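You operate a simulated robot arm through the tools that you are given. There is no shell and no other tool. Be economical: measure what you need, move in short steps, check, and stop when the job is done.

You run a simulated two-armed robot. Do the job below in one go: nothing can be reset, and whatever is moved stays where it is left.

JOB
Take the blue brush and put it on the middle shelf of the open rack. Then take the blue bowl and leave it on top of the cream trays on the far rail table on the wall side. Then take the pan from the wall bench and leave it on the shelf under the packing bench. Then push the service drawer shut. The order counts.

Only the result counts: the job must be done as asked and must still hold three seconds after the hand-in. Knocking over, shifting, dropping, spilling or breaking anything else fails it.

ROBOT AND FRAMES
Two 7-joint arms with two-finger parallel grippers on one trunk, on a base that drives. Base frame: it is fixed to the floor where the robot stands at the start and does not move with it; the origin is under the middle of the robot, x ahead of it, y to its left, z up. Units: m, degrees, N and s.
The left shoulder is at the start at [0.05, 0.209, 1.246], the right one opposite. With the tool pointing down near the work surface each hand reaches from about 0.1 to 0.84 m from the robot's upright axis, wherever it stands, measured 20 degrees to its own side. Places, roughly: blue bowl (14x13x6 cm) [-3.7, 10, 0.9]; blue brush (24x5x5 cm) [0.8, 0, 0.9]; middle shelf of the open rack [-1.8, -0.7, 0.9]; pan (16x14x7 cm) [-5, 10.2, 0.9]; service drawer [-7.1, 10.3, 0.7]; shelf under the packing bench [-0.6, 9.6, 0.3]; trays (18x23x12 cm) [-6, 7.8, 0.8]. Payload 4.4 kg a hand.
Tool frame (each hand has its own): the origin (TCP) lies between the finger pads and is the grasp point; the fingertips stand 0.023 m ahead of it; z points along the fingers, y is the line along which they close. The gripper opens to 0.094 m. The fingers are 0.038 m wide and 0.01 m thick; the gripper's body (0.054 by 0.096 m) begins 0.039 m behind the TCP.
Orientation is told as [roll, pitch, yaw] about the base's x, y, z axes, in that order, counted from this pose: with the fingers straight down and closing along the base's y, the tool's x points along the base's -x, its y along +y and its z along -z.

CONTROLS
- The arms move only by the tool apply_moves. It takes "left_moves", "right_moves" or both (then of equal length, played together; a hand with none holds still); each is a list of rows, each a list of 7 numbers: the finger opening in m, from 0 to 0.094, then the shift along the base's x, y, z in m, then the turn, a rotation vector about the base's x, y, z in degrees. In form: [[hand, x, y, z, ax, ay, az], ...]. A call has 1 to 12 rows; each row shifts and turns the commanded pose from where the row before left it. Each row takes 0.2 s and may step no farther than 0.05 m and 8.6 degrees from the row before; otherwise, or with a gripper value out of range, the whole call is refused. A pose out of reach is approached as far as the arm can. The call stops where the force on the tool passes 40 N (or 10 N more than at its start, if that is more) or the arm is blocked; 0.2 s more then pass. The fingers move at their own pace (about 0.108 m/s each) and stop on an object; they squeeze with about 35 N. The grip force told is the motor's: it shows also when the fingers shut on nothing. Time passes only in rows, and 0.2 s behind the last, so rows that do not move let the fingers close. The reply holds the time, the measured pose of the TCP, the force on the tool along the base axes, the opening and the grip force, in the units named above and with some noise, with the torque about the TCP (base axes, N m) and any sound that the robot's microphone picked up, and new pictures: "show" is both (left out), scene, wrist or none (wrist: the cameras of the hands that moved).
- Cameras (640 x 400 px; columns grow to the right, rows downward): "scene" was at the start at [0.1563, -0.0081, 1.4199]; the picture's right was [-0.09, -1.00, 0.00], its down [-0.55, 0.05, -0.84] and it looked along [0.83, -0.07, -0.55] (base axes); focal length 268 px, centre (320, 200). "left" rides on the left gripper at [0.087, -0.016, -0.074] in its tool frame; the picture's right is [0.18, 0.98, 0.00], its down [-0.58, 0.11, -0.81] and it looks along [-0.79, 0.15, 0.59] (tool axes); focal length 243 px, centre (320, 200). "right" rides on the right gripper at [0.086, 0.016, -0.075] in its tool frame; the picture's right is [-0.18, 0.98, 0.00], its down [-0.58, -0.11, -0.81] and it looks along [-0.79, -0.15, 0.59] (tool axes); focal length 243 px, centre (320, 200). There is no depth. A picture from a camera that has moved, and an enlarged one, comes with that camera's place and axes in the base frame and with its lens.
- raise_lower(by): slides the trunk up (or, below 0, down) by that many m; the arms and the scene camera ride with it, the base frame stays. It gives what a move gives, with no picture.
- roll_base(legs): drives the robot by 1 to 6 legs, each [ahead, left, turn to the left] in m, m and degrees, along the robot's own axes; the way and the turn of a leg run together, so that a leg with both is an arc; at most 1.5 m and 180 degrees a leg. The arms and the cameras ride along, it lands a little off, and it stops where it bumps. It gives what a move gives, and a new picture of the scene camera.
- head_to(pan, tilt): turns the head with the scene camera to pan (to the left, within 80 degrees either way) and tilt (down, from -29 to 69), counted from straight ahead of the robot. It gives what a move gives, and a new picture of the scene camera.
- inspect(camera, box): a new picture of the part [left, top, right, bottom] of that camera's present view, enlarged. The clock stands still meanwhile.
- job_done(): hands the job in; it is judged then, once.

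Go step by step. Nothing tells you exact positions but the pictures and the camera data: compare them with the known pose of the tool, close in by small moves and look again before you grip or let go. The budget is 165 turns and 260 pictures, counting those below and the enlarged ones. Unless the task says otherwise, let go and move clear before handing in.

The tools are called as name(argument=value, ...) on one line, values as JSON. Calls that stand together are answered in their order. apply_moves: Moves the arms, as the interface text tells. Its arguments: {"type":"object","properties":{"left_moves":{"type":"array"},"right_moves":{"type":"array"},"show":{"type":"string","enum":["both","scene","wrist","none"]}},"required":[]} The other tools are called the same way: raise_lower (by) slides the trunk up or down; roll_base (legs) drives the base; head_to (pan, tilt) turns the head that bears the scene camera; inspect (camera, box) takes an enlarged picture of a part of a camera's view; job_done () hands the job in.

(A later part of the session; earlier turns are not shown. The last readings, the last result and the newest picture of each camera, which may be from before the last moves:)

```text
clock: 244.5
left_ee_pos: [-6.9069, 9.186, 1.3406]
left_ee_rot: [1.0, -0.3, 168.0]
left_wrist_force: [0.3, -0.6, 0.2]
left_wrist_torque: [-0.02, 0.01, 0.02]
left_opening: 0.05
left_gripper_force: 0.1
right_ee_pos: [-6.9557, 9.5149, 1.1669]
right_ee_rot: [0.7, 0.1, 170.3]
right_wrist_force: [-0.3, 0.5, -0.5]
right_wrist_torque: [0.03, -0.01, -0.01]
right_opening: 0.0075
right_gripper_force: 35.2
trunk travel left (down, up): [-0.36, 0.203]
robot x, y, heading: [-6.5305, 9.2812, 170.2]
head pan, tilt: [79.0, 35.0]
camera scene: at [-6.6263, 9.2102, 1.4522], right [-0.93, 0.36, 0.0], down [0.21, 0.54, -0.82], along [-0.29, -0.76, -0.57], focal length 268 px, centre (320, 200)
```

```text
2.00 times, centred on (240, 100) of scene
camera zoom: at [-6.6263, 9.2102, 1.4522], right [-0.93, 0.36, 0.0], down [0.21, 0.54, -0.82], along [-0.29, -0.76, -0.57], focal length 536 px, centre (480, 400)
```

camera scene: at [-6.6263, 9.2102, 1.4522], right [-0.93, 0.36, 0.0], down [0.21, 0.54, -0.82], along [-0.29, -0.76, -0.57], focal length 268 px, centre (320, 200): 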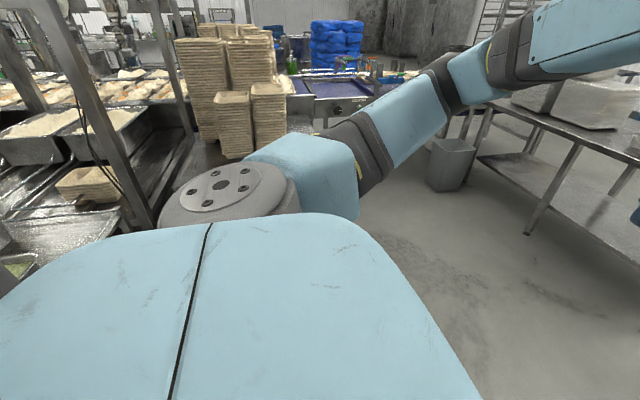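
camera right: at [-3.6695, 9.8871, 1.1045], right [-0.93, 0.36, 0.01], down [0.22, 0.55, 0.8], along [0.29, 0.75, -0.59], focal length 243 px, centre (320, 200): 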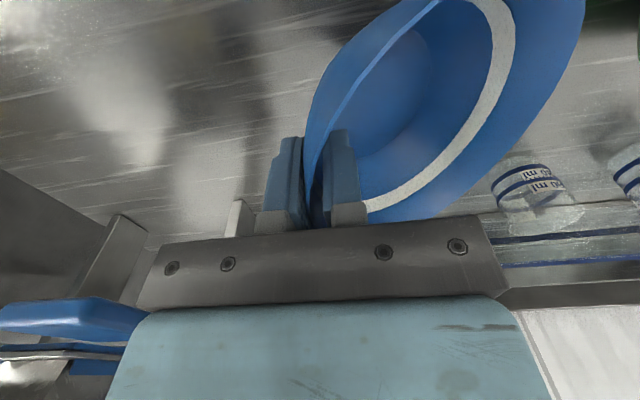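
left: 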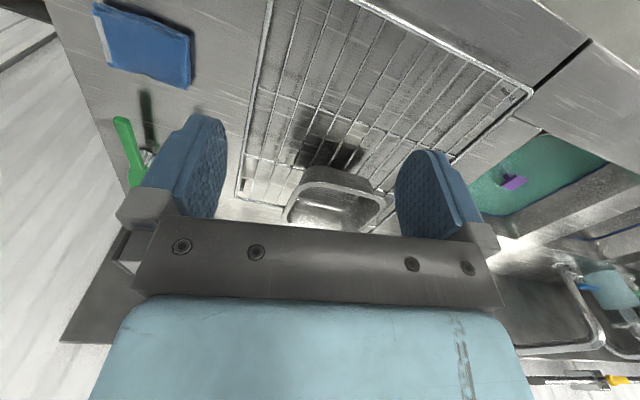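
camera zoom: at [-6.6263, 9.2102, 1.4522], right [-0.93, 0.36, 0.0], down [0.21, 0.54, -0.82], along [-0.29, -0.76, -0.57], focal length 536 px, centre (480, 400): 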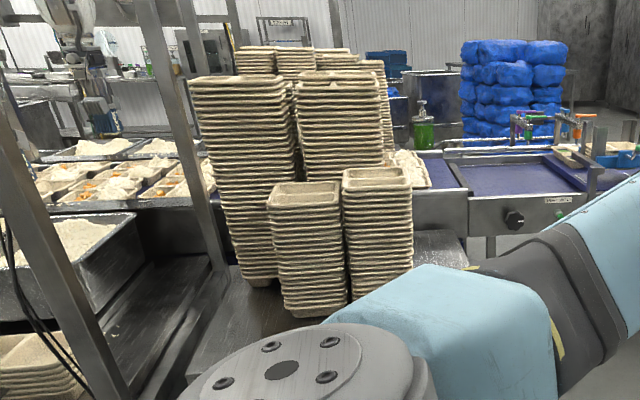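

The low stack of two-compartment trays at about (-5.97, 7.81) is the target. It is only reachable beside the cart from the far side with the left arm, because a bar blocks the near side and a post stands right of it. So I'll hand the bowl over to the left hand. First I'll level it by tilting the right hand.

apply_moves(right_moves=[[0.0, 0, 0, 0, -7.39, 1.28, 0], [0.0, 0, 0, 0, -7.39, 1.28, 0], [0.0, 0, 0, 0, -7.39, 1.28, 0]], show="none")

head_to(pan=-8, tilt=30)

inspect(camera="right", box=[0, 0, 640, 400])

```text
clock: 245.3
left_ee_pos: [-6.9061, 9.1871, 1.3418]
left_ee_rot: [0.9, -0.2, 168.1]
left_wrist_force: [-0.1, 0.8, 0.2]
left_wrist_torque: [0.0, 0.0, 0.0]
left_opening: 0.0504
left_gripper_force: 0.0
right_ee_pos: [-6.9553, 9.5144, 1.1664]
right_ee_rot: [23.3, 0.0, 170.3]
right_wrist_force: [-0.5, -0.7, 0.1]
right_wrist_torque: [0.01, 0.03, -0.05]
right_opening: 0.0076
right_gripper_force: 35.0
trunk travel left (down, up): [-0.36, 0.203]
robot x, y, heading: [-6.5284, 9.2765, 169.8]
head pan, tilt: [79.0, 35.0]
```

```text
clock: 246.9
left_ee_pos: [-6.906, 9.1864, 1.3421]
left_ee_rot: [1.0, -0.1, 168.1]
left_wrist_force: [-0.5, -0.1, 0.0]
left_wrist_torque: [0.0, 0.02, -0.01]
left_opening: 0.0498
left_gripper_force: 0.0
right_ee_pos: [-6.9557, 9.5133, 1.1668]
right_ee_rot: [23.1, 0.0, 170.4]
right_wrist_force: [0.2, 0.0, -0.4]
right_wrist_torque: [0.02, -0.01, 0.01]
right_opening: 0.0078
right_gripper_force: 34.9
trunk travel left (down, up): [-0.36, 0.203]
robot x, y, heading: [-6.5251, 9.2811, 169.8]
head pan, tilt: [-8.0, 30.0]
camera scene: at [-6.6808, 9.3204, 1.46], right [0.31, 0.95, 0.0], down [0.48, -0.15, -0.87], along [-0.82, 0.27, -0.5], focal length 268 px, centre (320, 200)
```

scene: 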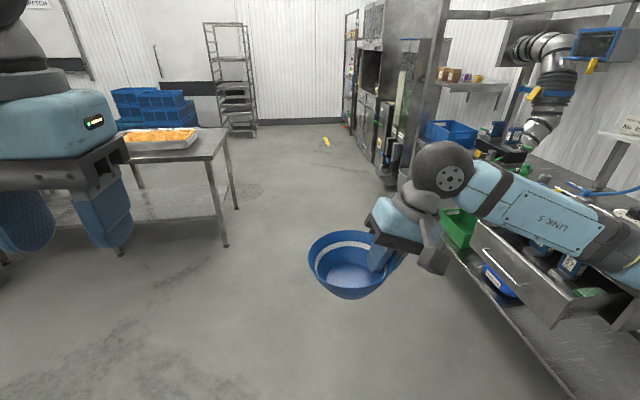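

```text
1.00 times, centred on (320, 200) of right (not enlarged: the box is as wide or as high as the picture)
camera zoom: at [-6.8684, 9.513, 1.2423], right [-0.33, -0.86, 0.39], down [-0.5, 0.51, 0.7], along [-0.8, 0.04, -0.6], focal length 243 px, centre (320, 200)
```

zoom: 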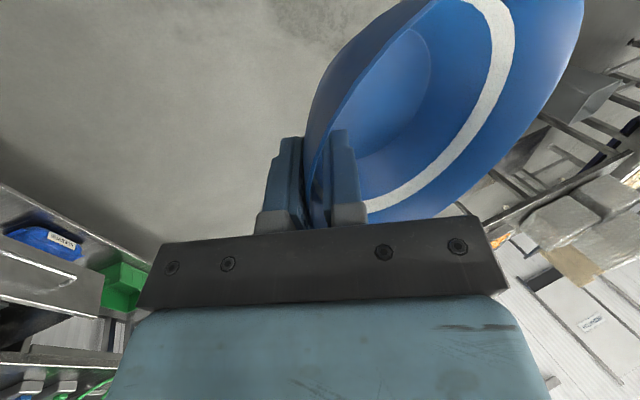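

The bowl is nearly level. I'll zoom in to read its rim position for the handover.

inspect(camera="scene", box=[280, 200, 440, 320])

```text
3.33 times, centred on (360, 260) of scene
camera zoom: at [-6.6808, 9.3204, 1.46], right [0.31, 0.95, 0.0], down [0.48, -0.15, -0.87], along [-0.82, 0.27, -0.5], focal length 894 px, centre (187, 0)
```

zoom: 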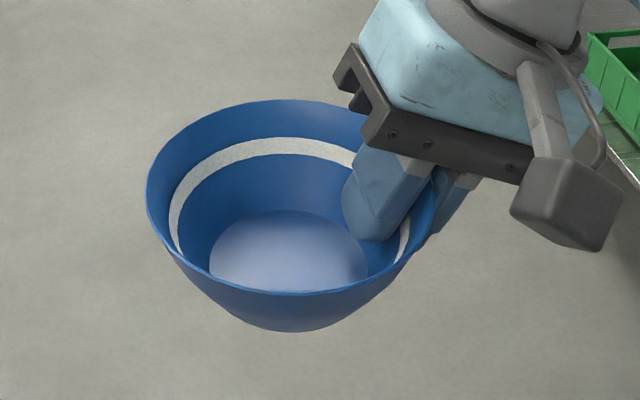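

The rim is level, about 0.133 m across and centred near (-6.957, 9.462, 1.178). I'll bring the left hand, tilted the opposite way, to a point just above the left rim.

apply_moves(left_moves=[[0.09, -0.0135, 0.0363, -0.0168, 4.92, -0.885, 0], [0.09, -0.0135, 0.0363, -0.0168, 4.92, -0.885, 0], [0.09, -0.0135, 0.0363, -0.0168, 4.92, -0.885, 0], [0.09, -0.0135, 0.0363, -0.0168, 4.92, -0.885, 0], [0.09, -0.0135, 0.0363, -0.0168, 4.92, -0.885, 0]])

inspect(camera="scene", box=[240, 160, 440, 320])

```text
clock: 248.1
left_ee_pos: [-6.9747, 9.3707, 1.26]
left_ee_rot: [-24.2, -0.8, 168.3]
left_wrist_force: [0.2, -1.0, 1.1]
left_wrist_torque: [-0.01, -0.01, -0.01]
left_opening: 0.0901
left_gripper_force: 0.0
right_ee_pos: [-6.9575, 9.514, 1.1669]
right_ee_rot: [23.1, 0.1, 170.2]
right_wrist_force: [-0.5, -0.6, -0.8]
right_wrist_torque: [0.02, 0.01, 0.01]
right_opening: 0.0077
right_gripper_force: 35.0
trunk travel left (down, up): [-0.36, 0.203]
robot x, y, heading: [-6.5292, 9.2803, 170.0]
head pan, tilt: [-8.0, 30.0]
camera scene: at [-6.6816, 9.3214, 1.4599], right [0.31, 0.95, 0.0], down [0.48, -0.16, -0.87], along [-0.82, 0.27, -0.5], focal length 268 px, centre (320, 200)
camera left: at [-6.8926, 9.3358, 1.3321], right [-0.01, -0.91, -0.41], down [-0.65, -0.31, 0.7], along [-0.76, 0.27, -0.59], focal length 243 px, centre (320, 200)
```

scene: 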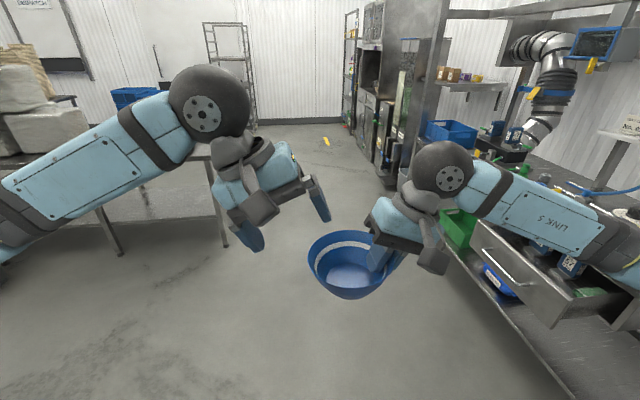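
left: 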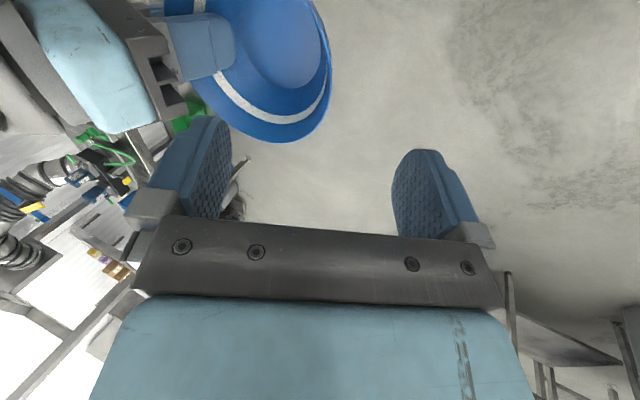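

```text
2.50 times, centred on (340, 240) of scene
camera zoom: at [-6.6816, 9.3214, 1.4599], right [0.31, 0.95, 0.0], down [0.48, -0.16, -0.87], along [-0.82, 0.27, -0.5], focal length 671 px, centre (270, 100)
```

zoom: 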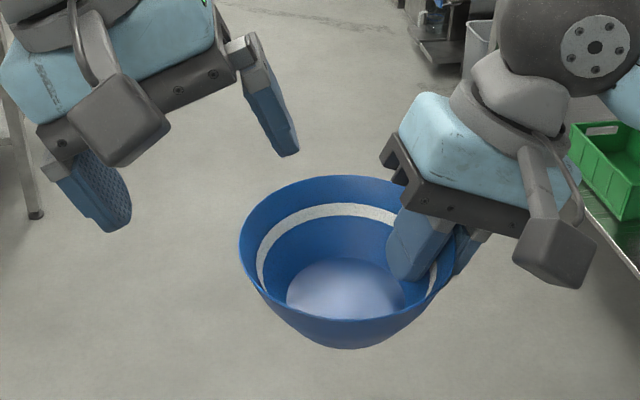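

The fingers line up with the left rim. I'll advance along the tool axis.

apply_moves(left_moves=[[0.085, 0.003, 0.013, -0.031, 0, 0, 0], [0.085, 0.002, 0.011, -0.026, 0, 0, 0]])

inspect(camera="scene", box=[240, 160, 440, 320])

```text
clock: 248.7
left_ee_pos: [-6.9692, 9.3929, 1.2016]
left_ee_rot: [-24.1, -0.9, 168.3]
left_wrist_force: [0.1, 0.5, 0.3]
left_wrist_torque: [0.02, 0.03, 0.0]
left_opening: 0.0851
left_gripper_force: 0.1
right_ee_pos: [-6.9574, 9.514, 1.1656]
right_ee_rot: [23.2, -0.1, 170.3]
right_wrist_force: [-0.3, -0.7, 0.4]
right_wrist_torque: [0.03, 0.02, -0.03]
right_opening: 0.0079
right_gripper_force: 35.1
trunk travel left (down, up): [-0.36, 0.203]
robot x, y, heading: [-6.5257, 9.2794, 169.8]
head pan, tilt: [-8.0, 30.0]
camera scene: at [-6.681, 9.3206, 1.4601], right [0.31, 0.95, 0.0], down [0.48, -0.15, -0.87], along [-0.82, 0.27, -0.5], focal length 268 px, centre (320, 200)
camera left: at [-6.8874, 9.3591, 1.2747], right [-0.01, -0.91, -0.4], down [-0.65, -0.3, 0.7], along [-0.76, 0.27, -0.59], focal length 243 px, centre (320, 200)
```

scene: 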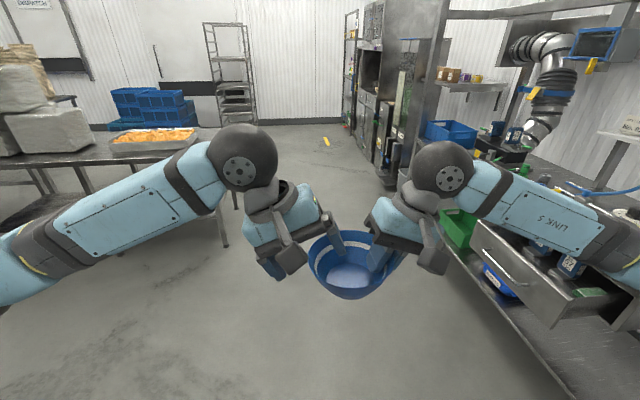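
left: 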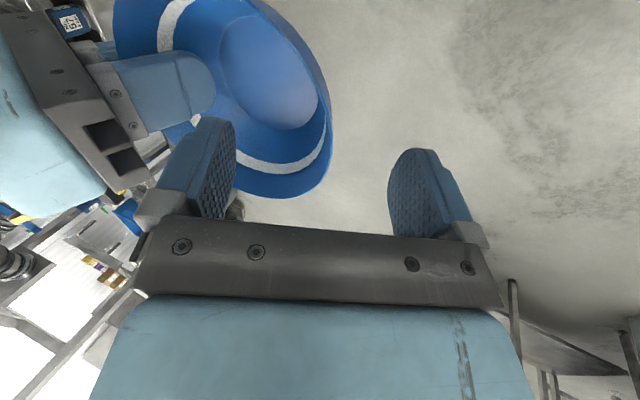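

```text
2.50 times, centred on (340, 240) of scene
camera zoom: at [-6.681, 9.3206, 1.4601], right [0.31, 0.95, 0.0], down [0.48, -0.15, -0.87], along [-0.82, 0.27, -0.5], focal length 671 px, centre (270, 100)
```

zoom: 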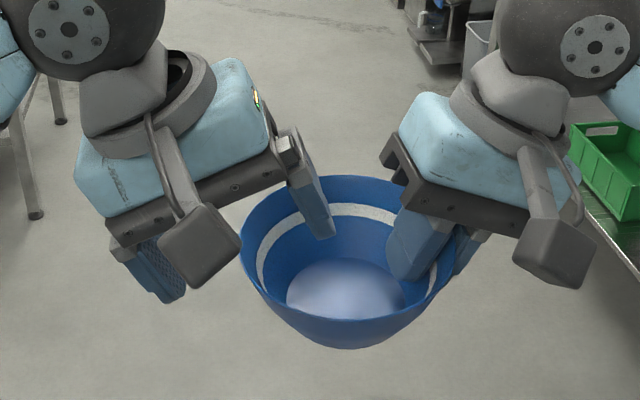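

The inner finger is inside the bowl and the outer one is outside. I'll advance the rest of the way and close.

apply_moves(left_moves=[[0.085, 0.002, 0.008, -0.018, 0, 0, 0], [0.085, 0.002, 0.007, -0.016, 0, 0, 0], [0.05, 0, 0, 0, 0, 0, 0], [0.02, 0, 0, 0, 0, 0, 0], [0.0, 0, 0, 0, 0, 0, 0], [0.0, 0, 0, 0, 0, 0, 0], [0.0, 0, 0, 0, 0, 0, 0]])

inspect(camera="scene", box=[240, 160, 440, 320])

```text
clock: 250.3
left_ee_pos: [-6.9668, 9.4089, 1.1666]
left_ee_rot: [-24.1, -0.9, 168.5]
left_wrist_force: [-4.8, -8.4, 5.7]
left_wrist_torque: [1.28, -0.71, 0.86]
left_opening: 0.0133
left_gripper_force: 35.5
right_ee_pos: [-6.9554, 9.5143, 1.1664]
right_ee_rot: [23.1, -0.1, 170.3]
right_wrist_force: [5.3, 8.7, -6.1]
right_wrist_torque: [-0.64, 0.65, -0.36]
right_opening: 0.0081
right_gripper_force: 35.1
trunk travel left (down, up): [-0.36, 0.203]
robot x, y, heading: [-6.5289, 9.2816, 170.1]
head pan, tilt: [-8.0, 30.0]
camera scene: at [-6.6808, 9.3204, 1.46], right [0.31, 0.95, 0.0], down [0.48, -0.15, -0.87], along [-0.82, 0.27, -0.5], focal length 268 px, centre (320, 200)
camera left: at [-6.8838, 9.3741, 1.2413], right [-0.01, -0.91, -0.4], down [-0.65, -0.31, 0.7], along [-0.76, 0.27, -0.59], focal length 243 px, centre (320, 200)
```

scene: 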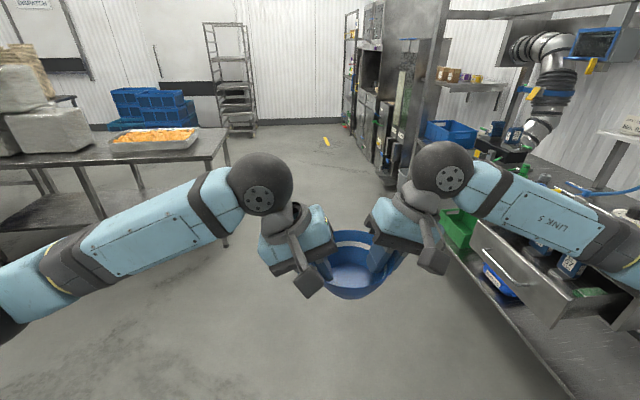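
left: 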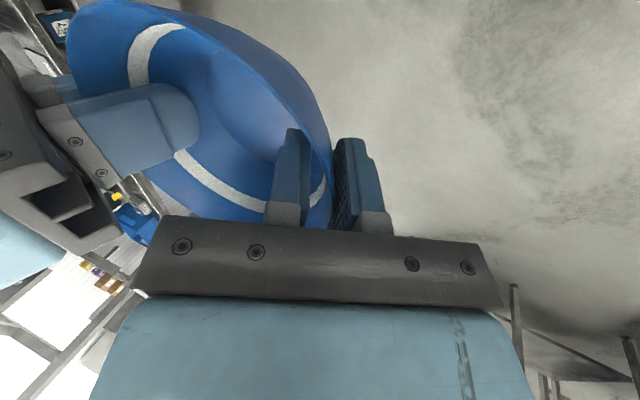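

```text
2.50 times, centred on (340, 240) of scene
camera zoom: at [-6.6808, 9.3204, 1.46], right [0.31, 0.95, 0.0], down [0.48, -0.15, -0.87], along [-0.82, 0.27, -0.5], focal length 671 px, centre (270, 100)
```

zoom: 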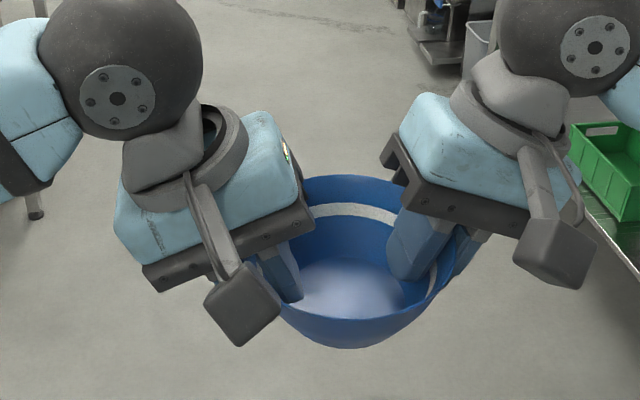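

The left grip is firm. I'll open the right hand while it holds still and check that the bowl stays in the left.

apply_moves(right_moves=[[0.02, 0, 0, 0, 0, 0, 0], [0.035, 0, 0, 0, 0, 0, 0], [0.05, 0, 0, 0, 0, 0, 0], [0.05, 0, 0, 0, 0, 0, 0]], show="scene")

inspect(camera="left", box=[0, 0, 640, 400])

```text
clock: 251.3
left_ee_pos: [-6.965, 9.408, 1.1673]
left_ee_rot: [-24.1, -0.9, 168.4]
left_wrist_force: [0.7, -0.3, 0.6]
left_wrist_torque: [-0.04, -0.02, 0.01]
left_opening: 0.0067
left_gripper_force: 34.7
right_ee_pos: [-6.9557, 9.5136, 1.1668]
right_ee_rot: [23.2, 0.0, 170.3]
right_wrist_force: [-0.7, 0.1, -0.2]
right_wrist_torque: [-0.01, 0.01, -0.03]
right_opening: 0.05
right_gripper_force: 0.0
trunk travel left (down, up): [-0.36, 0.203]
robot x, y, heading: [-6.5321, 9.2835, 169.8]
head pan, tilt: [-8.0, 30.0]
camera scene: at [-6.6808, 9.3204, 1.46], right [0.31, 0.95, 0.0], down [0.48, -0.15, -0.87], along [-0.82, 0.27, -0.5], focal length 268 px, centre (320, 200)
```

scene: 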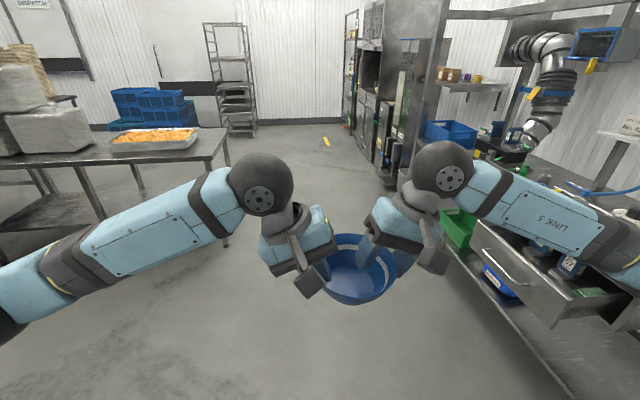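

```text
1.00 times, centred on (320, 200) of left (not enlarged: the box is as wide or as high as the picture)
camera zoom: at [-6.8834, 9.3741, 1.241], right [-0.01, -0.91, -0.4], down [-0.65, -0.3, 0.7], along [-0.76, 0.27, -0.59], focal length 243 px, centre (320, 200)
```

zoom: 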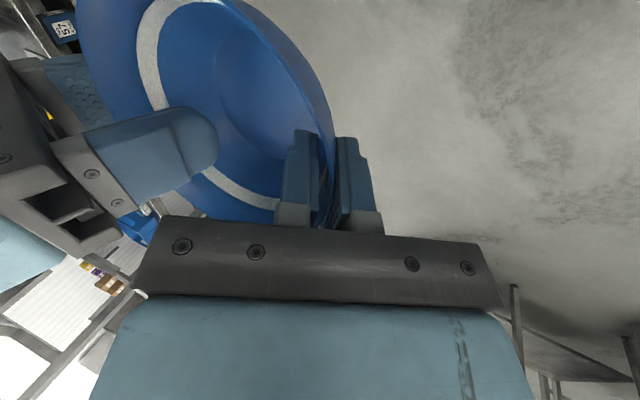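

The left hand holds the bowl alone now. I'll withdraw the right hand along its axis, straighten it and tuck it to the right.

apply_moves(right_moves=[[0.05, 0.003, 0.0173, 0.0414, 0, 0, 0], [0.05, 0.003, 0.0173, 0.0414, 0, 0, 0], [0.05, 0.003, 0.0173, 0.0414, 0, 0, 0], [0.05, 0.02, 0.04, 0.0, 7.39, -1.28, 0], [0.05, 0.02, 0.04, 0, 7.39, -1.28, 0], [0.05, 0.03, 0.035, 0, 7.39, -1.28, 0], [0.05, 0.035, 0.03, 0, 0, 0, 0], [0.05, 0.04, 0.02, 0, 0, 0, 0], [0.03, 0.04, 0.02, 0, 0, 0, 0], [0.0, 0.03, 0.02, 0, 0, 0, 0]], show="scene")

inspect(camera="scene", box=[240, 180, 440, 320])

```text
clock: 253.5
left_ee_pos: [-6.9635, 9.4078, 1.1687]
left_ee_rot: [-24.1, -1.0, 168.3]
left_wrist_force: [0.8, -0.7, -0.6]
left_wrist_torque: [-0.01, 0.04, 0.03]
left_opening: 0.0068
left_gripper_force: 35.3
right_ee_pos: [-6.7279, 9.7712, 1.2941]
right_ee_rot: [0.6, -0.1, 170.4]
right_wrist_force: [0.7, -0.2, 0.3]
right_wrist_torque: [0.01, 0.04, 0.05]
right_opening: 0.0001
right_gripper_force: 35.1
trunk travel left (down, up): [-0.36, 0.203]
robot x, y, heading: [-6.5271, 9.2822, 170.0]
head pan, tilt: [-8.0, 30.0]
camera scene: at [-6.6783, 9.3195, 1.4604], right [0.31, 0.95, 0.0], down [0.47, -0.15, -0.87], along [-0.82, 0.27, -0.5], focal length 268 px, centre (320, 200)
```

scene: 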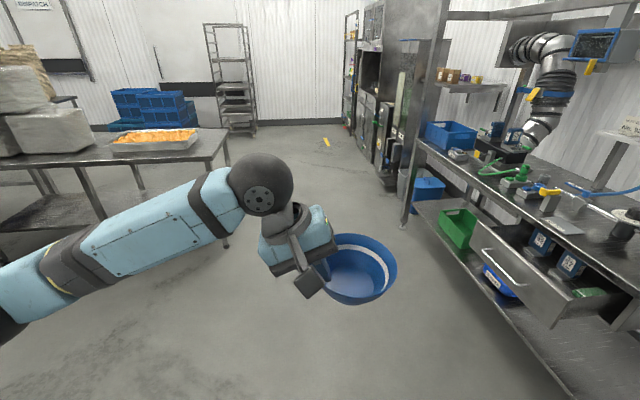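

```text
2.86 times, centred on (340, 250) of scene
camera zoom: at [-6.6783, 9.3195, 1.4604], right [0.31, 0.95, 0.0], down [0.47, -0.15, -0.87], along [-0.82, 0.27, -0.5], focal length 766 px, centre (263, 57)
```

zoom: 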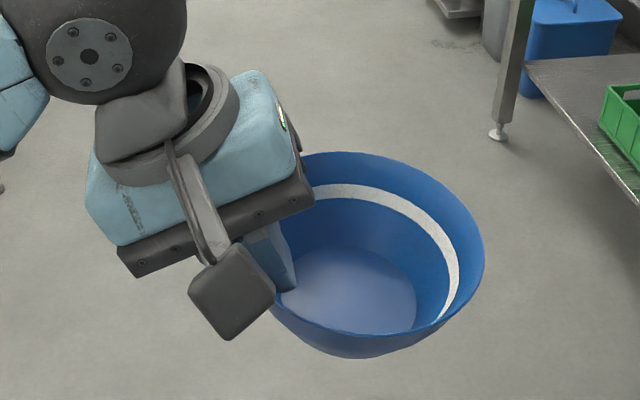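

The bowl is in the left hand, tilted only slightly. I'll turn to face the rail table and look before approaching.

roll_base(legs=[[0, 0, 89]])

head_to(pan=20, tilt=35)

```text
clock: 257.8
left_ee_pos: [-6.6589, 8.8457, 1.1671]
left_ee_rot: [-24.1, -0.9, -102.1]
left_wrist_force: [-0.1, 0.0, 0.3]
left_wrist_torque: [0.01, -0.01, 0.0]
left_opening: 0.0065
left_gripper_force: 34.8
right_ee_pos: [-7.0215, 9.0825, 1.2928]
right_ee_rot: [0.7, 0.0, -100.1]
right_wrist_force: [0.1, -0.8, 0.0]
right_wrist_torque: [0.0, 0.0, 0.0]
right_opening: 0.0
right_gripper_force: 35.0
trunk travel left (down, up): [-0.36, 0.203]
robot x, y, heading: [-6.5257, 9.2827, -100.2]
head pan, tilt: [-8.0, 30.0]
camera scene: at [-6.5692, 9.1285, 1.46], right [-0.95, 0.32, 0.0], down [0.16, 0.47, -0.87], along [-0.27, -0.82, -0.5], focal length 268 px, centre (320, 200)
```

scene: 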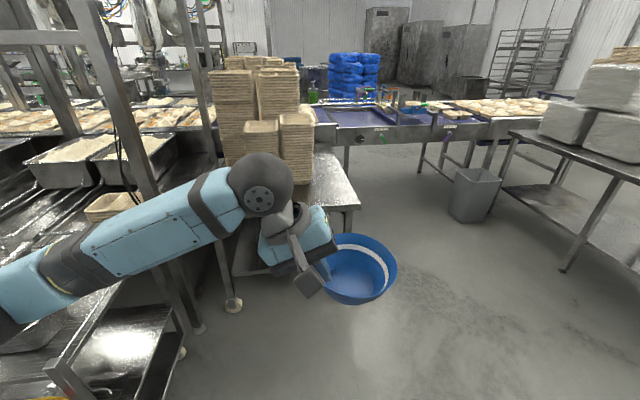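

```text
clock: 258.7
left_ee_pos: [-6.6598, 8.8433, 1.1674]
left_ee_rot: [-24.1, -1.0, -102.0]
left_wrist_force: [0.4, 0.0, -0.2]
left_wrist_torque: [0.0, 0.0, -0.03]
left_opening: 0.0066
left_gripper_force: 34.7
right_ee_pos: [-7.0217, 9.0829, 1.2935]
right_ee_rot: [0.8, 0.0, -100.1]
right_wrist_force: [0.4, 0.1, 0.3]
right_wrist_torque: [0.0, -0.01, -0.01]
right_opening: 0.0
right_gripper_force: 34.8
trunk travel left (down, up): [-0.36, 0.203]
robot x, y, heading: [-6.5262, 9.2785, -100.6]
head pan, tilt: [20.0, 35.0]
camera scene: at [-6.5261, 9.1275, 1.4522], right [-0.99, -0.17, 0.0], down [-0.1, 0.57, -0.82], along [0.14, -0.81, -0.57], focal length 268 px, centre (320, 200)
```

scene: 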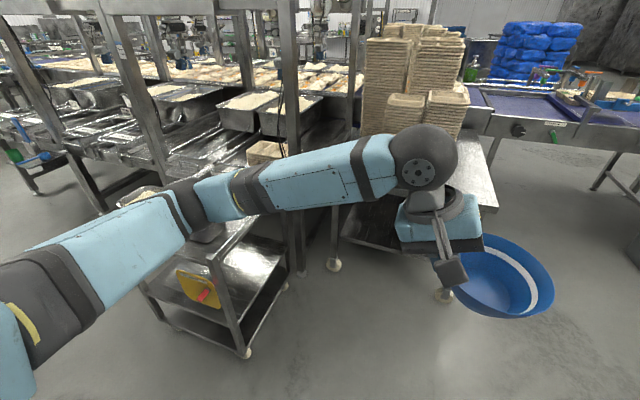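

I can see the free bay: the cart's edge is to the left, the post is between me and the tray stack, and the trolley with tall stacks is to the right. I'll shift the left hand left and back, then drive in carefully.

apply_moves(left_moves=[[0.0, 0.0435, 0.0055, 0, 0, 0, 0], [0.0, 0.0435, 0.0055, 0, 0, 0, 0], [0.0, 0.0435, 0.0055, 0, 0, 0, 0], [0.0, 0.0435, 0.0055, 0, 0, 0, 0], [0.0, 0.0435, 0.0055, 0, 0, 0, 0], [0.0, 0.0435, 0.0055, 0, 0, 0, 0]], show="none")

roll_base(legs=[[0, 0.21, 0], [0.45, 0, 0]])

head_to(pan=40, tilt=50)

```text
clock: 260.1
left_ee_pos: [-6.3943, 8.8792, 1.166]
left_ee_rot: [-24.3, -0.8, -102.1]
left_wrist_force: [0.4, 0.6, -0.4]
left_wrist_torque: [0.0, 0.0, -0.01]
left_opening: 0.0064
left_gripper_force: 35.2
right_ee_pos: [-7.0199, 9.0842, 1.2936]
right_ee_rot: [0.6, -0.1, -100.0]
right_wrist_force: [-0.5, 1.1, 0.8]
right_wrist_torque: [0.02, 0.02, 0.0]
right_opening: 0.0
right_gripper_force: 35.4
trunk travel left (down, up): [-0.36, 0.203]
robot x, y, heading: [-6.5288, 9.2776, -100.3]
head pan, tilt: [20.0, 35.0]
```

```text
clock: 264.9
left_ee_pos: [-6.2744, 8.3997, 1.1651]
left_ee_rot: [-24.1, -0.8, -102.6]
left_wrist_force: [0.3, -0.7, -0.5]
left_wrist_torque: [0.02, 0.02, -0.02]
left_opening: 0.0063
left_gripper_force: 35.0
right_ee_pos: [-6.8975, 8.6096, 1.2921]
right_ee_rot: [0.6, 0.0, -100.5]
right_wrist_force: [-0.8, 0.2, -0.5]
right_wrist_torque: [-0.03, 0.01, 0.01]
right_opening: 0.0
right_gripper_force: 35.5
trunk travel left (down, up): [-0.36, 0.203]
robot x, y, heading: [-6.4036, 8.8039, -101.1]
head pan, tilt: [20.0, 35.0]
camera scene: at [-6.402, 8.6491, 1.4522], right [-0.99, -0.16, 0.0], down [-0.09, 0.57, -0.82], along [0.13, -0.81, -0.57], focal length 268 px, centre (320, 200)
```

scene: 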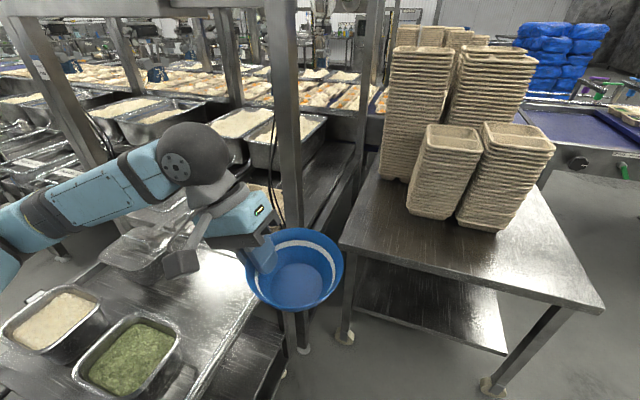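

```text
clock: 265.7
left_ee_pos: [-6.2748, 8.3999, 1.1662]
left_ee_rot: [-24.2, -0.9, -102.6]
left_wrist_force: [-0.1, -0.1, -0.3]
left_wrist_torque: [-0.04, -0.03, -0.02]
left_opening: 0.0064
left_gripper_force: 35.2
right_ee_pos: [-6.898, 8.6089, 1.2926]
right_ee_rot: [0.7, 0.0, -100.6]
right_wrist_force: [-0.8, 0.6, -0.6]
right_wrist_torque: [0.01, -0.01, 0.0]
right_opening: 0.0
right_gripper_force: 35.5
trunk travel left (down, up): [-0.36, 0.203]
robot x, y, heading: [-6.4051, 8.8007, -100.9]
head pan, tilt: [40.0, 50.0]
camera scene: at [-6.3785, 8.669, 1.4306], right [-0.87, -0.48, 0.0], down [-0.37, 0.67, -0.64], along [0.31, -0.56, -0.77], focal length 268 px, centre (320, 200)
```

scene: 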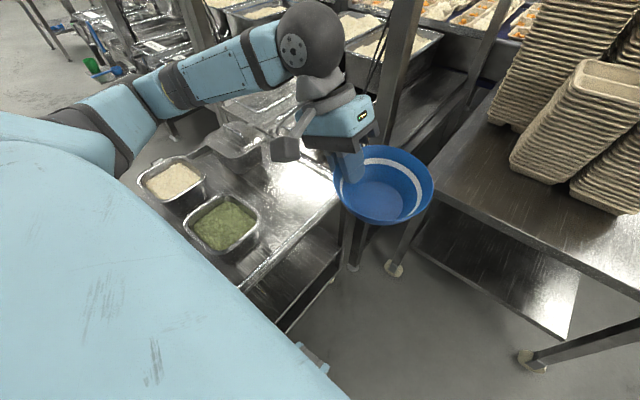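

The cart's top overhangs a bit closer than I thought, so I'll shift 5 cm right and then go forward 0.37 m.

roll_base(legs=[[0, -0.05, 0], [0.37, 0, 0]])

head_to(pan=35, tilt=42)

```text
clock: 268.8
left_ee_pos: [-6.3917, 8.0466, 1.166]
left_ee_rot: [-24.1, -0.9, -102.3]
left_wrist_force: [-0.1, -0.5, -0.4]
left_wrist_torque: [0.0, 0.0, 0.01]
left_opening: 0.0062
left_gripper_force: 35.3
right_ee_pos: [-7.0149, 8.2528, 1.2925]
right_ee_rot: [0.7, 0.0, -100.2]
right_wrist_force: [1.2, -0.3, 0.0]
right_wrist_torque: [-0.01, 0.02, 0.02]
right_opening: 0.0
right_gripper_force: 35.4
trunk travel left (down, up): [-0.36, 0.203]
robot x, y, heading: [-6.5215, 8.4449, -100.8]
head pan, tilt: [40.0, 50.0]
camera scene: at [-6.4962, 8.3146, 1.4305], right [-0.87, -0.49, 0.0], down [-0.38, 0.67, -0.64], along [0.32, -0.56, -0.77], focal length 268 px, centre (320, 200)
```

scene: 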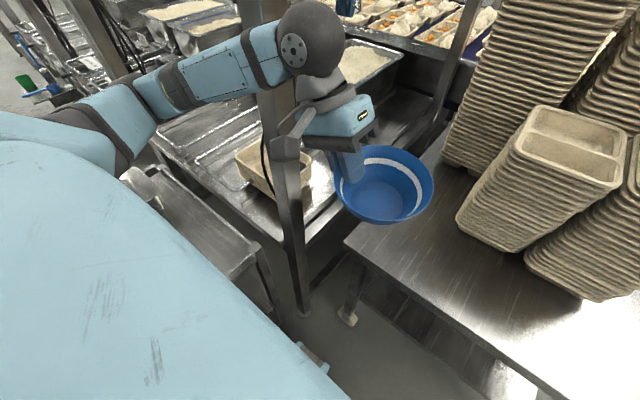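

```text
clock: 269.5
left_ee_pos: [-6.3903, 8.0457, 1.165]
left_ee_rot: [-24.1, -0.9, -102.4]
left_wrist_force: [0.4, -0.8, 0.5]
left_wrist_torque: [0.03, -0.04, 0.01]
left_opening: 0.0065
left_gripper_force: 34.9
right_ee_pos: [-7.0152, 8.2529, 1.2922]
right_ee_rot: [0.7, 0.1, -100.3]
right_wrist_force: [0.3, 0.1, -0.4]
right_wrist_torque: [-0.02, 0.04, 0.02]
right_opening: 0.0002
right_gripper_force: 35.0
trunk travel left (down, up): [-0.36, 0.203]
robot x, y, heading: [-6.5222, 8.4482, -100.7]
head pan, tilt: [35.0, 42.0]
camera scene: at [-6.4994, 8.3056, 1.4417], right [-0.91, -0.41, 0.0], down [-0.28, 0.61, -0.74], along [0.31, -0.68, -0.67], focal length 268 px, centre (320, 200)
```

scene: 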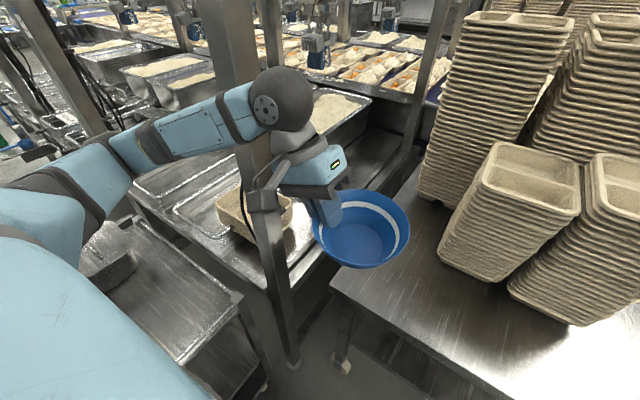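

The hand is close to the post, and I need to go around it on the left. I'll back off 0.2 m, swing the hand left over the cart, then come forward again.

roll_base(legs=[[-0.2, 0, 0]])

apply_moves(left_moves=[[0.0, 0.0443, -0.0086, 0.004, 0, 0, 0], [0.0, 0.0443, -0.0086, 0.004, 0, 0, 0], [0.0, 0.0443, -0.0086, 0.004, 0, 0, 0], [0.0, 0.0443, -0.0086, 0.004, 0, 0, 0], [0.0, 0.0443, -0.0086, 0.004, 0, 0, 0], [0.0, 0.0443, -0.0086, 0.004, 0, 0, 0], [0.0, 0.0443, -0.0086, 0.0, 0, 0, 0], [0.0, 0.0443, -0.0086, 0.0, 0, 0, 0], [0.0, 0.0443, -0.0086, 0.0, 0, 0, 0], [0.0, 0.0443, -0.0086, 0.0, 0, 0, 0]], show="scene")

```text
clock: 271.1
left_ee_pos: [-6.3545, 8.2432, 1.1655]
left_ee_rot: [-24.1, -1.0, -102.3]
left_wrist_force: [0.3, -0.1, 0.3]
left_wrist_torque: [-0.03, -0.01, -0.01]
left_opening: 0.0063
left_gripper_force: 35.5
right_ee_pos: [-6.9779, 8.4497, 1.2915]
right_ee_rot: [0.8, 0.0, -100.4]
right_wrist_force: [-0.2, -0.8, 0.5]
right_wrist_torque: [0.01, 0.02, 0.0]
right_opening: 0.0
right_gripper_force: 35.2
trunk travel left (down, up): [-0.36, 0.203]
robot x, y, heading: [-6.4829, 8.6428, -100.6]
head pan, tilt: [35.0, 42.0]
camera scene: at [-6.4622, 8.5036, 1.4417], right [-0.91, -0.41, 0.0], down [-0.28, 0.61, -0.74], along [0.31, -0.68, -0.67], focal length 268 px, centre (320, 200)
```

scene: 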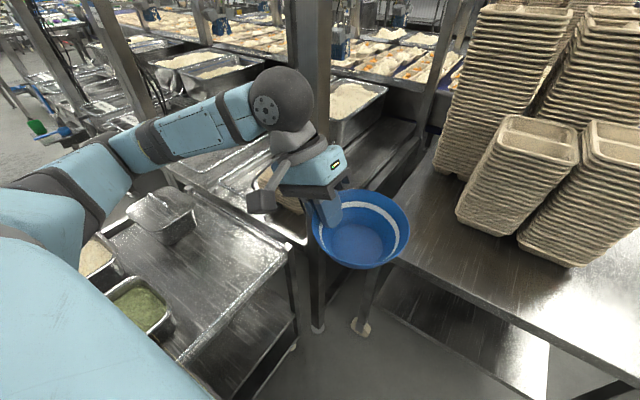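

```text
clock: 273.3
left_ee_pos: [-5.9125, 8.1587, 1.1886]
left_ee_rot: [-24.3, -0.9, -102.3]
left_wrist_force: [0.7, 0.4, -0.6]
left_wrist_torque: [0.02, -0.03, 0.02]
left_opening: 0.0063
left_gripper_force: 34.8
right_ee_pos: [-6.9771, 8.4494, 1.2927]
right_ee_rot: [0.7, 0.0, -100.4]
right_wrist_force: [-0.2, 0.0, 0.1]
right_wrist_torque: [-0.01, 0.01, -0.02]
right_opening: 0.0
right_gripper_force: 35.2
trunk travel left (down, up): [-0.36, 0.203]
robot x, y, heading: [-6.4838, 8.6498, -100.7]
head pan, tilt: [35.0, 42.0]
camera scene: at [-6.4612, 8.5034, 1.4417], right [-0.91, -0.41, 0.0], down [-0.28, 0.61, -0.74], along [0.31, -0.68, -0.67], focal length 268 px, centre (320, 200)
```

scene: 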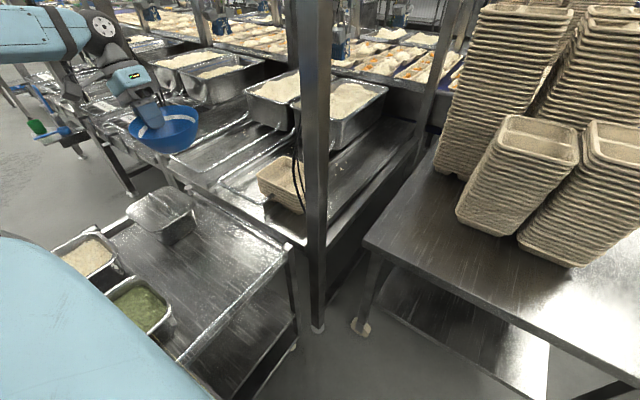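

I have a clear view of the stack now, behind the post. I'll zoom for an accurate position.

inspect(camera="scene", box=[220, 120, 360, 240])

inspect(camera="left", box=[0, 0, 640, 400])

```text
3.33 times, centred on (290, 180) of scene
camera zoom: at [-6.4612, 8.5034, 1.4417], right [-0.91, -0.41, 0.0], down [-0.28, 0.61, -0.74], along [0.31, -0.68, -0.67], focal length 894 px, centre (420, 267)
```

zoom: 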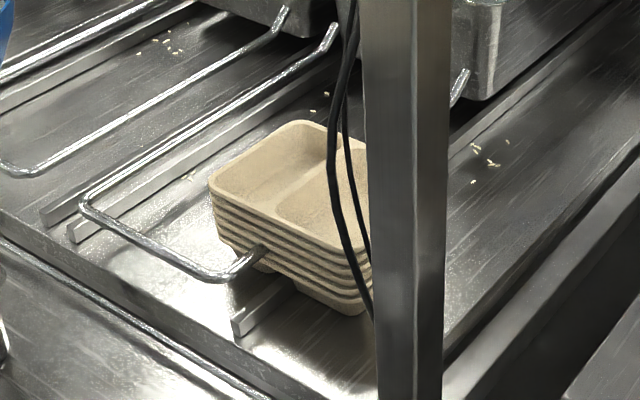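

```text
1.00 times, centred on (320, 200) of left (not enlarged: the box is as wide or as high as the picture)
camera zoom: at [-5.8783, 8.2396, 1.262], right [0.91, -0.02, -0.41], down [0.3, -0.65, 0.7], along [-0.28, -0.76, -0.59], focal length 243 px, centre (320, 200)
```

zoom: 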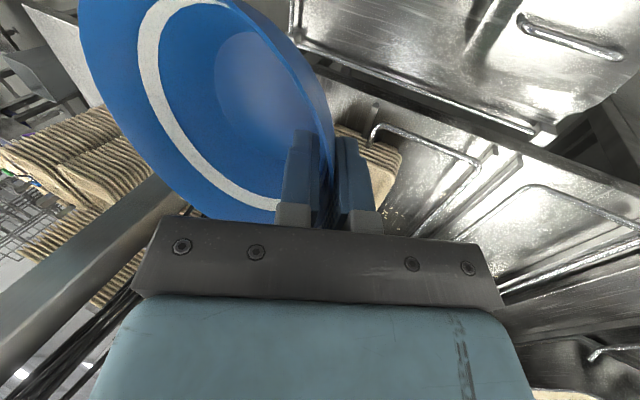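

The stack's top is at about z = 0.80 and centred near (-6.00, 7.765), with two compartments. I'll set the bowl into the east compartment near (-5.943, 7.758). First I'll check the bowl's tilt.

inspect(camera="scene", box=[90, 50, 230, 170])

roll_base(legs=[[0.2, 0, 0]])

```text
3.33 times, centred on (160, 110) of scene
camera zoom: at [-6.4612, 8.5034, 1.4417], right [-0.91, -0.41, 0.0], down [-0.28, 0.61, -0.74], along [0.31, -0.68, -0.67], focal length 894 px, centre (853, 500)
```

zoom: 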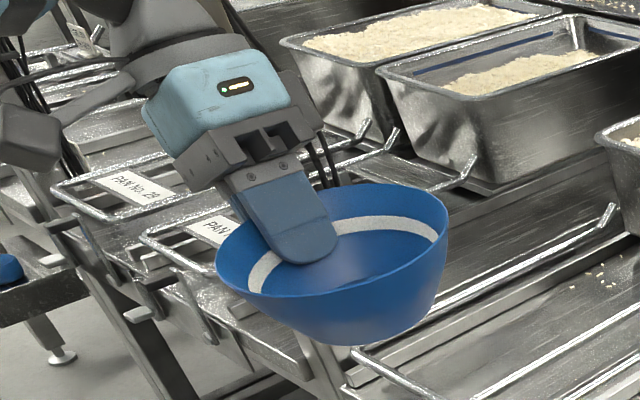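

```text
clock: 274.9
left_ee_pos: [-5.9495, 7.9611, 1.1894]
left_ee_rot: [-24.1, -0.9, -102.3]
left_wrist_force: [0.2, -0.4, -0.4]
left_wrist_torque: [0.01, -0.04, -0.01]
left_opening: 0.0062
left_gripper_force: 34.9
right_ee_pos: [-7.0157, 8.2523, 1.2921]
right_ee_rot: [0.8, 0.0, -100.4]
right_wrist_force: [0.7, -0.1, 0.6]
right_wrist_torque: [0.01, 0.02, 0.0]
right_opening: 0.0002
right_gripper_force: 35.1
trunk travel left (down, up): [-0.36, 0.203]
robot x, y, heading: [-6.5243, 8.4479, -100.5]
head pan, tilt: [35.0, 42.0]
camera scene: at [-6.4996, 8.3057, 1.4417], right [-0.91, -0.41, 0.0], down [-0.28, 0.61, -0.74], along [0.31, -0.68, -0.67], focal length 268 px, centre (320, 200)
```

scene: 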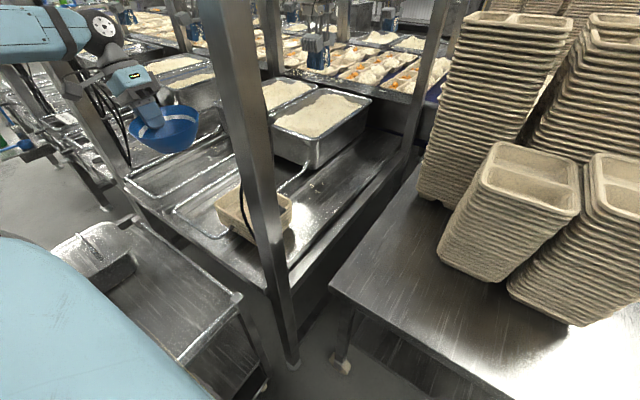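

The geometry agrees: the stack top is at about 0.79. I'll lower the trunk 0.1 m for reach and move the bowl over the east compartment.

raise_lower(by=-0.1)

apply_moves(left_moves=[[0.0, 0.0123, -0.0418, -0.015, 0, 0, 0], [0.0, 0.0123, -0.0418, -0.015, 0, 0, 0], [0.0, 0.0123, -0.0418, -0.02, 0, 0, 0], [0.0, 0.0123, -0.0418, -0.02, 0, 0, 0], [0.0, 0.0123, -0.0418, -0.02, 0.9, 4.9, 0]], show="both")

```text
clock: 276.2
left_ee_pos: [-5.9506, 7.9614, 1.0887]
left_ee_rot: [-24.1, -0.8, -102.2]
left_wrist_force: [-0.1, -0.4, -0.7]
left_wrist_torque: [-0.01, -0.02, 0.04]
left_opening: 0.0063
left_gripper_force: 34.8
right_ee_pos: [-7.0157, 8.2535, 1.1931]
right_ee_rot: [0.7, 0.1, -100.5]
right_wrist_force: [0.2, -0.6, -0.2]
right_wrist_torque: [-0.01, 0.01, 0.01]
right_opening: 0.0002
right_gripper_force: 35.1
trunk travel left (down, up): [-0.26, 0.303]
robot x, y, heading: [-6.522, 8.4494, -100.7]
head pan, tilt: [35.0, 42.0]
```

```text
clock: 277.4
left_ee_pos: [-5.8896, 7.7488, 0.9953]
left_ee_rot: [-29.1, -0.9, -102.2]
left_wrist_force: [-0.2, -0.4, -1.3]
left_wrist_torque: [0.03, -0.01, 0.01]
left_opening: 0.0059
left_gripper_force: 35.1
right_ee_pos: [-7.0155, 8.2512, 1.1926]
right_ee_rot: [0.8, 0.2, -100.4]
right_wrist_force: [0.8, -0.7, 0.0]
right_wrist_torque: [0.02, 0.0, -0.02]
right_opening: 0.0002
right_gripper_force: 35.2
trunk travel left (down, up): [-0.26, 0.303]
robot x, y, heading: [-6.5247, 8.4481, -100.6]
head pan, tilt: [35.0, 42.0]
camera scene: at [-6.4998, 8.3033, 1.3414], right [-0.91, -0.41, 0.0], down [-0.28, 0.61, -0.74], along [0.31, -0.68, -0.67], focal length 268 px, centre (320, 200)
camera left: at [-5.8497, 7.8292, 1.068], right [0.88, -0.01, -0.48], down [0.36, -0.66, 0.66], along [-0.32, -0.75, -0.58], focal length 243 px, centre (320, 200)
```

scene: 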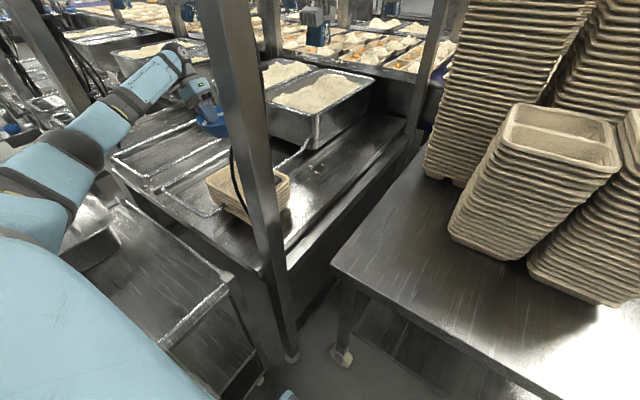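
left: 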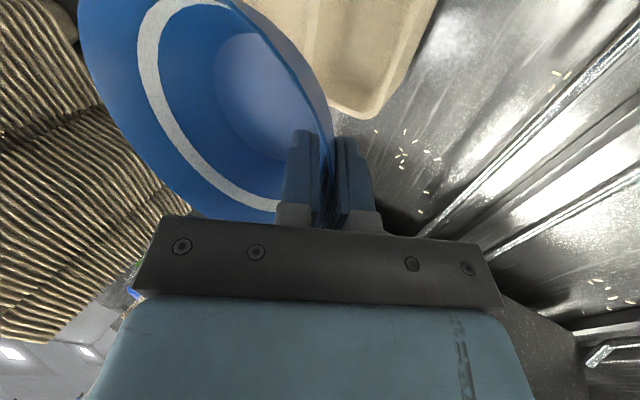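

The wrist view confirms the tray's east edge; the bowl is right above the east compartment. I'll lower it.

apply_moves(left_moves=[[0.0, -0.003, 0.0, -0.04, 0, 0, 0], [0.0, -0.003, 0.0, -0.035, 0, 0, 0], [0.0, 0, 0, -0.03, 0, 0, 0]], show="both")

inspect(camera="scene", box=[150, 70, 310, 230])

```text
clock: 278.2
left_ee_pos: [-5.8945, 7.751, 0.8925]
left_ee_rot: [-29.2, -0.9, -102.1]
left_wrist_force: [0.4, -0.6, -1.0]
left_wrist_torque: [0.01, -0.02, 0.0]
left_opening: 0.0059
left_gripper_force: 34.7
right_ee_pos: [-7.0151, 8.2526, 1.1927]
right_ee_rot: [0.6, 0.1, -100.4]
right_wrist_force: [0.7, -0.9, -0.4]
right_wrist_torque: [0.01, 0.07, 0.0]
right_opening: 0.0001
right_gripper_force: 34.8
trunk travel left (down, up): [-0.26, 0.303]
robot x, y, heading: [-6.5239, 8.4462, -100.5]
head pan, tilt: [35.0, 42.0]
camera scene: at [-6.4991, 8.3049, 1.3416], right [-0.91, -0.41, 0.0], down [-0.28, 0.61, -0.74], along [0.31, -0.68, -0.67], focal length 268 px, centre (320, 200)
camera left: at [-5.8551, 7.8311, 0.9643], right [0.88, -0.01, -0.48], down [0.36, -0.66, 0.66], along [-0.32, -0.75, -0.57], focal length 243 px, centre (320, 200)
```

scene: 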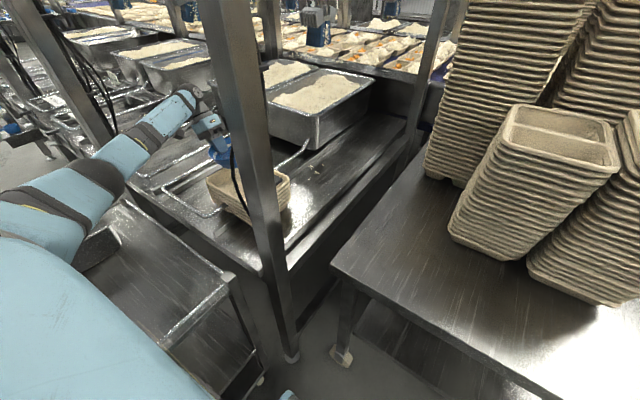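
left: 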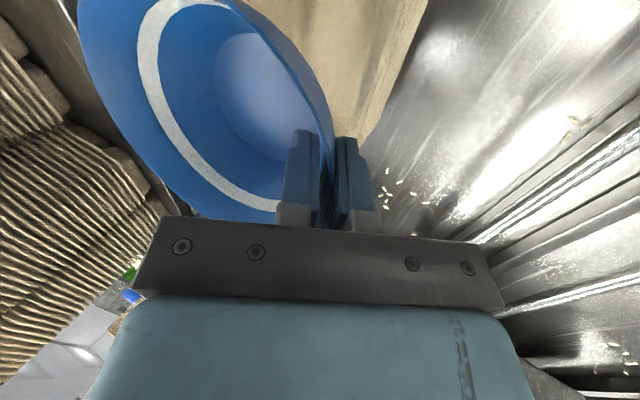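

```text
2.50 times, centred on (230, 150) of scene
camera zoom: at [-6.4991, 8.3049, 1.3416], right [-0.91, -0.41, 0.0], down [-0.28, 0.61, -0.74], along [0.31, -0.68, -0.67], focal length 671 px, centre (545, 325)
```

zoom: 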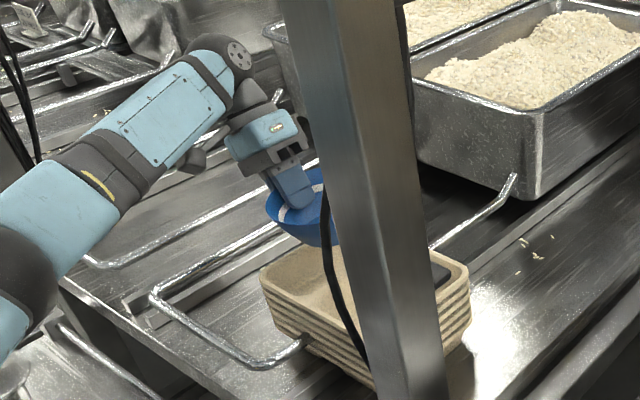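

It lines up over the compartment. I'll lower slowly to contact.

apply_moves(left_moves=[[0.0, -0.004, 0.003, -0.015, 0, 0, 0], [0.0, 0, 0, -0.015, 0, 0, 0], [0.0, 0, 0, -0.006, 0, 0, 0]], show="none")

apply_moves(left_moves=[[0.0, 0, 0, -0.006, 0, 0, 0]], show="none")

inspect(camera="scene", box=[150, 70, 310, 230])

```text
clock: 279.0
left_ee_pos: [-5.9006, 7.7538, 0.8622]
left_ee_rot: [-28.9, -1.3, -102.2]
left_wrist_force: [2.3, 1.3, 13.1]
left_wrist_torque: [0.44, 0.33, -0.11]
left_opening: 0.0061
left_gripper_force: 35.0
right_ee_pos: [-7.0165, 8.2535, 1.193]
right_ee_rot: [0.7, -0.1, -100.4]
right_wrist_force: [1.0, -0.9, 0.5]
right_wrist_torque: [-0.03, -0.01, -0.03]
right_opening: 0.0
right_gripper_force: 35.3
trunk travel left (down, up): [-0.26, 0.303]
robot x, y, heading: [-6.5175, 8.4498, -100.7]
head pan, tilt: [35.0, 42.0]
```

```text
clock: 279.4
left_ee_pos: [-5.901, 7.7544, 0.8609]
left_ee_rot: [-28.9, -1.5, -102.2]
left_wrist_force: [6.9, -8.7, 36.6]
left_wrist_torque: [0.7, 0.79, 0.16]
left_opening: 0.0067
left_gripper_force: 34.6
right_ee_pos: [-7.0186, 8.2563, 1.1925]
right_ee_rot: [0.9, -0.1, -100.4]
right_wrist_force: [-0.1, 0.1, -0.2]
right_wrist_torque: [0.01, 0.02, 0.0]
right_opening: 0.0001
right_gripper_force: 35.1
trunk travel left (down, up): [-0.26, 0.303]
robot x, y, heading: [-6.524, 8.4466, -100.7]
head pan, tilt: [35.0, 42.0]
```

```text
2.50 times, centred on (230, 150) of scene
camera zoom: at [-6.5026, 8.3089, 1.3428], right [-0.91, -0.41, 0.0], down [-0.27, 0.61, -0.75], along [0.31, -0.68, -0.67], focal length 671 px, centre (545, 325)
```

zoom: 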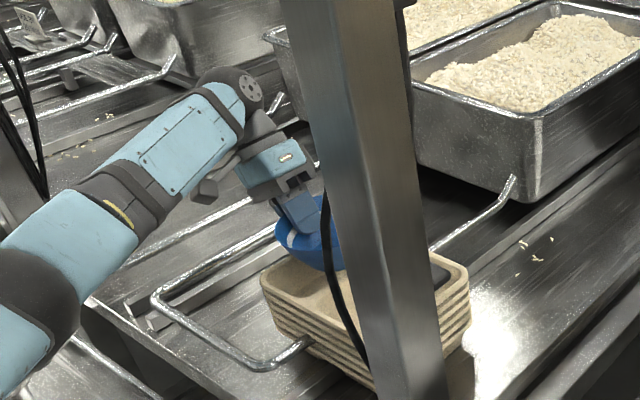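

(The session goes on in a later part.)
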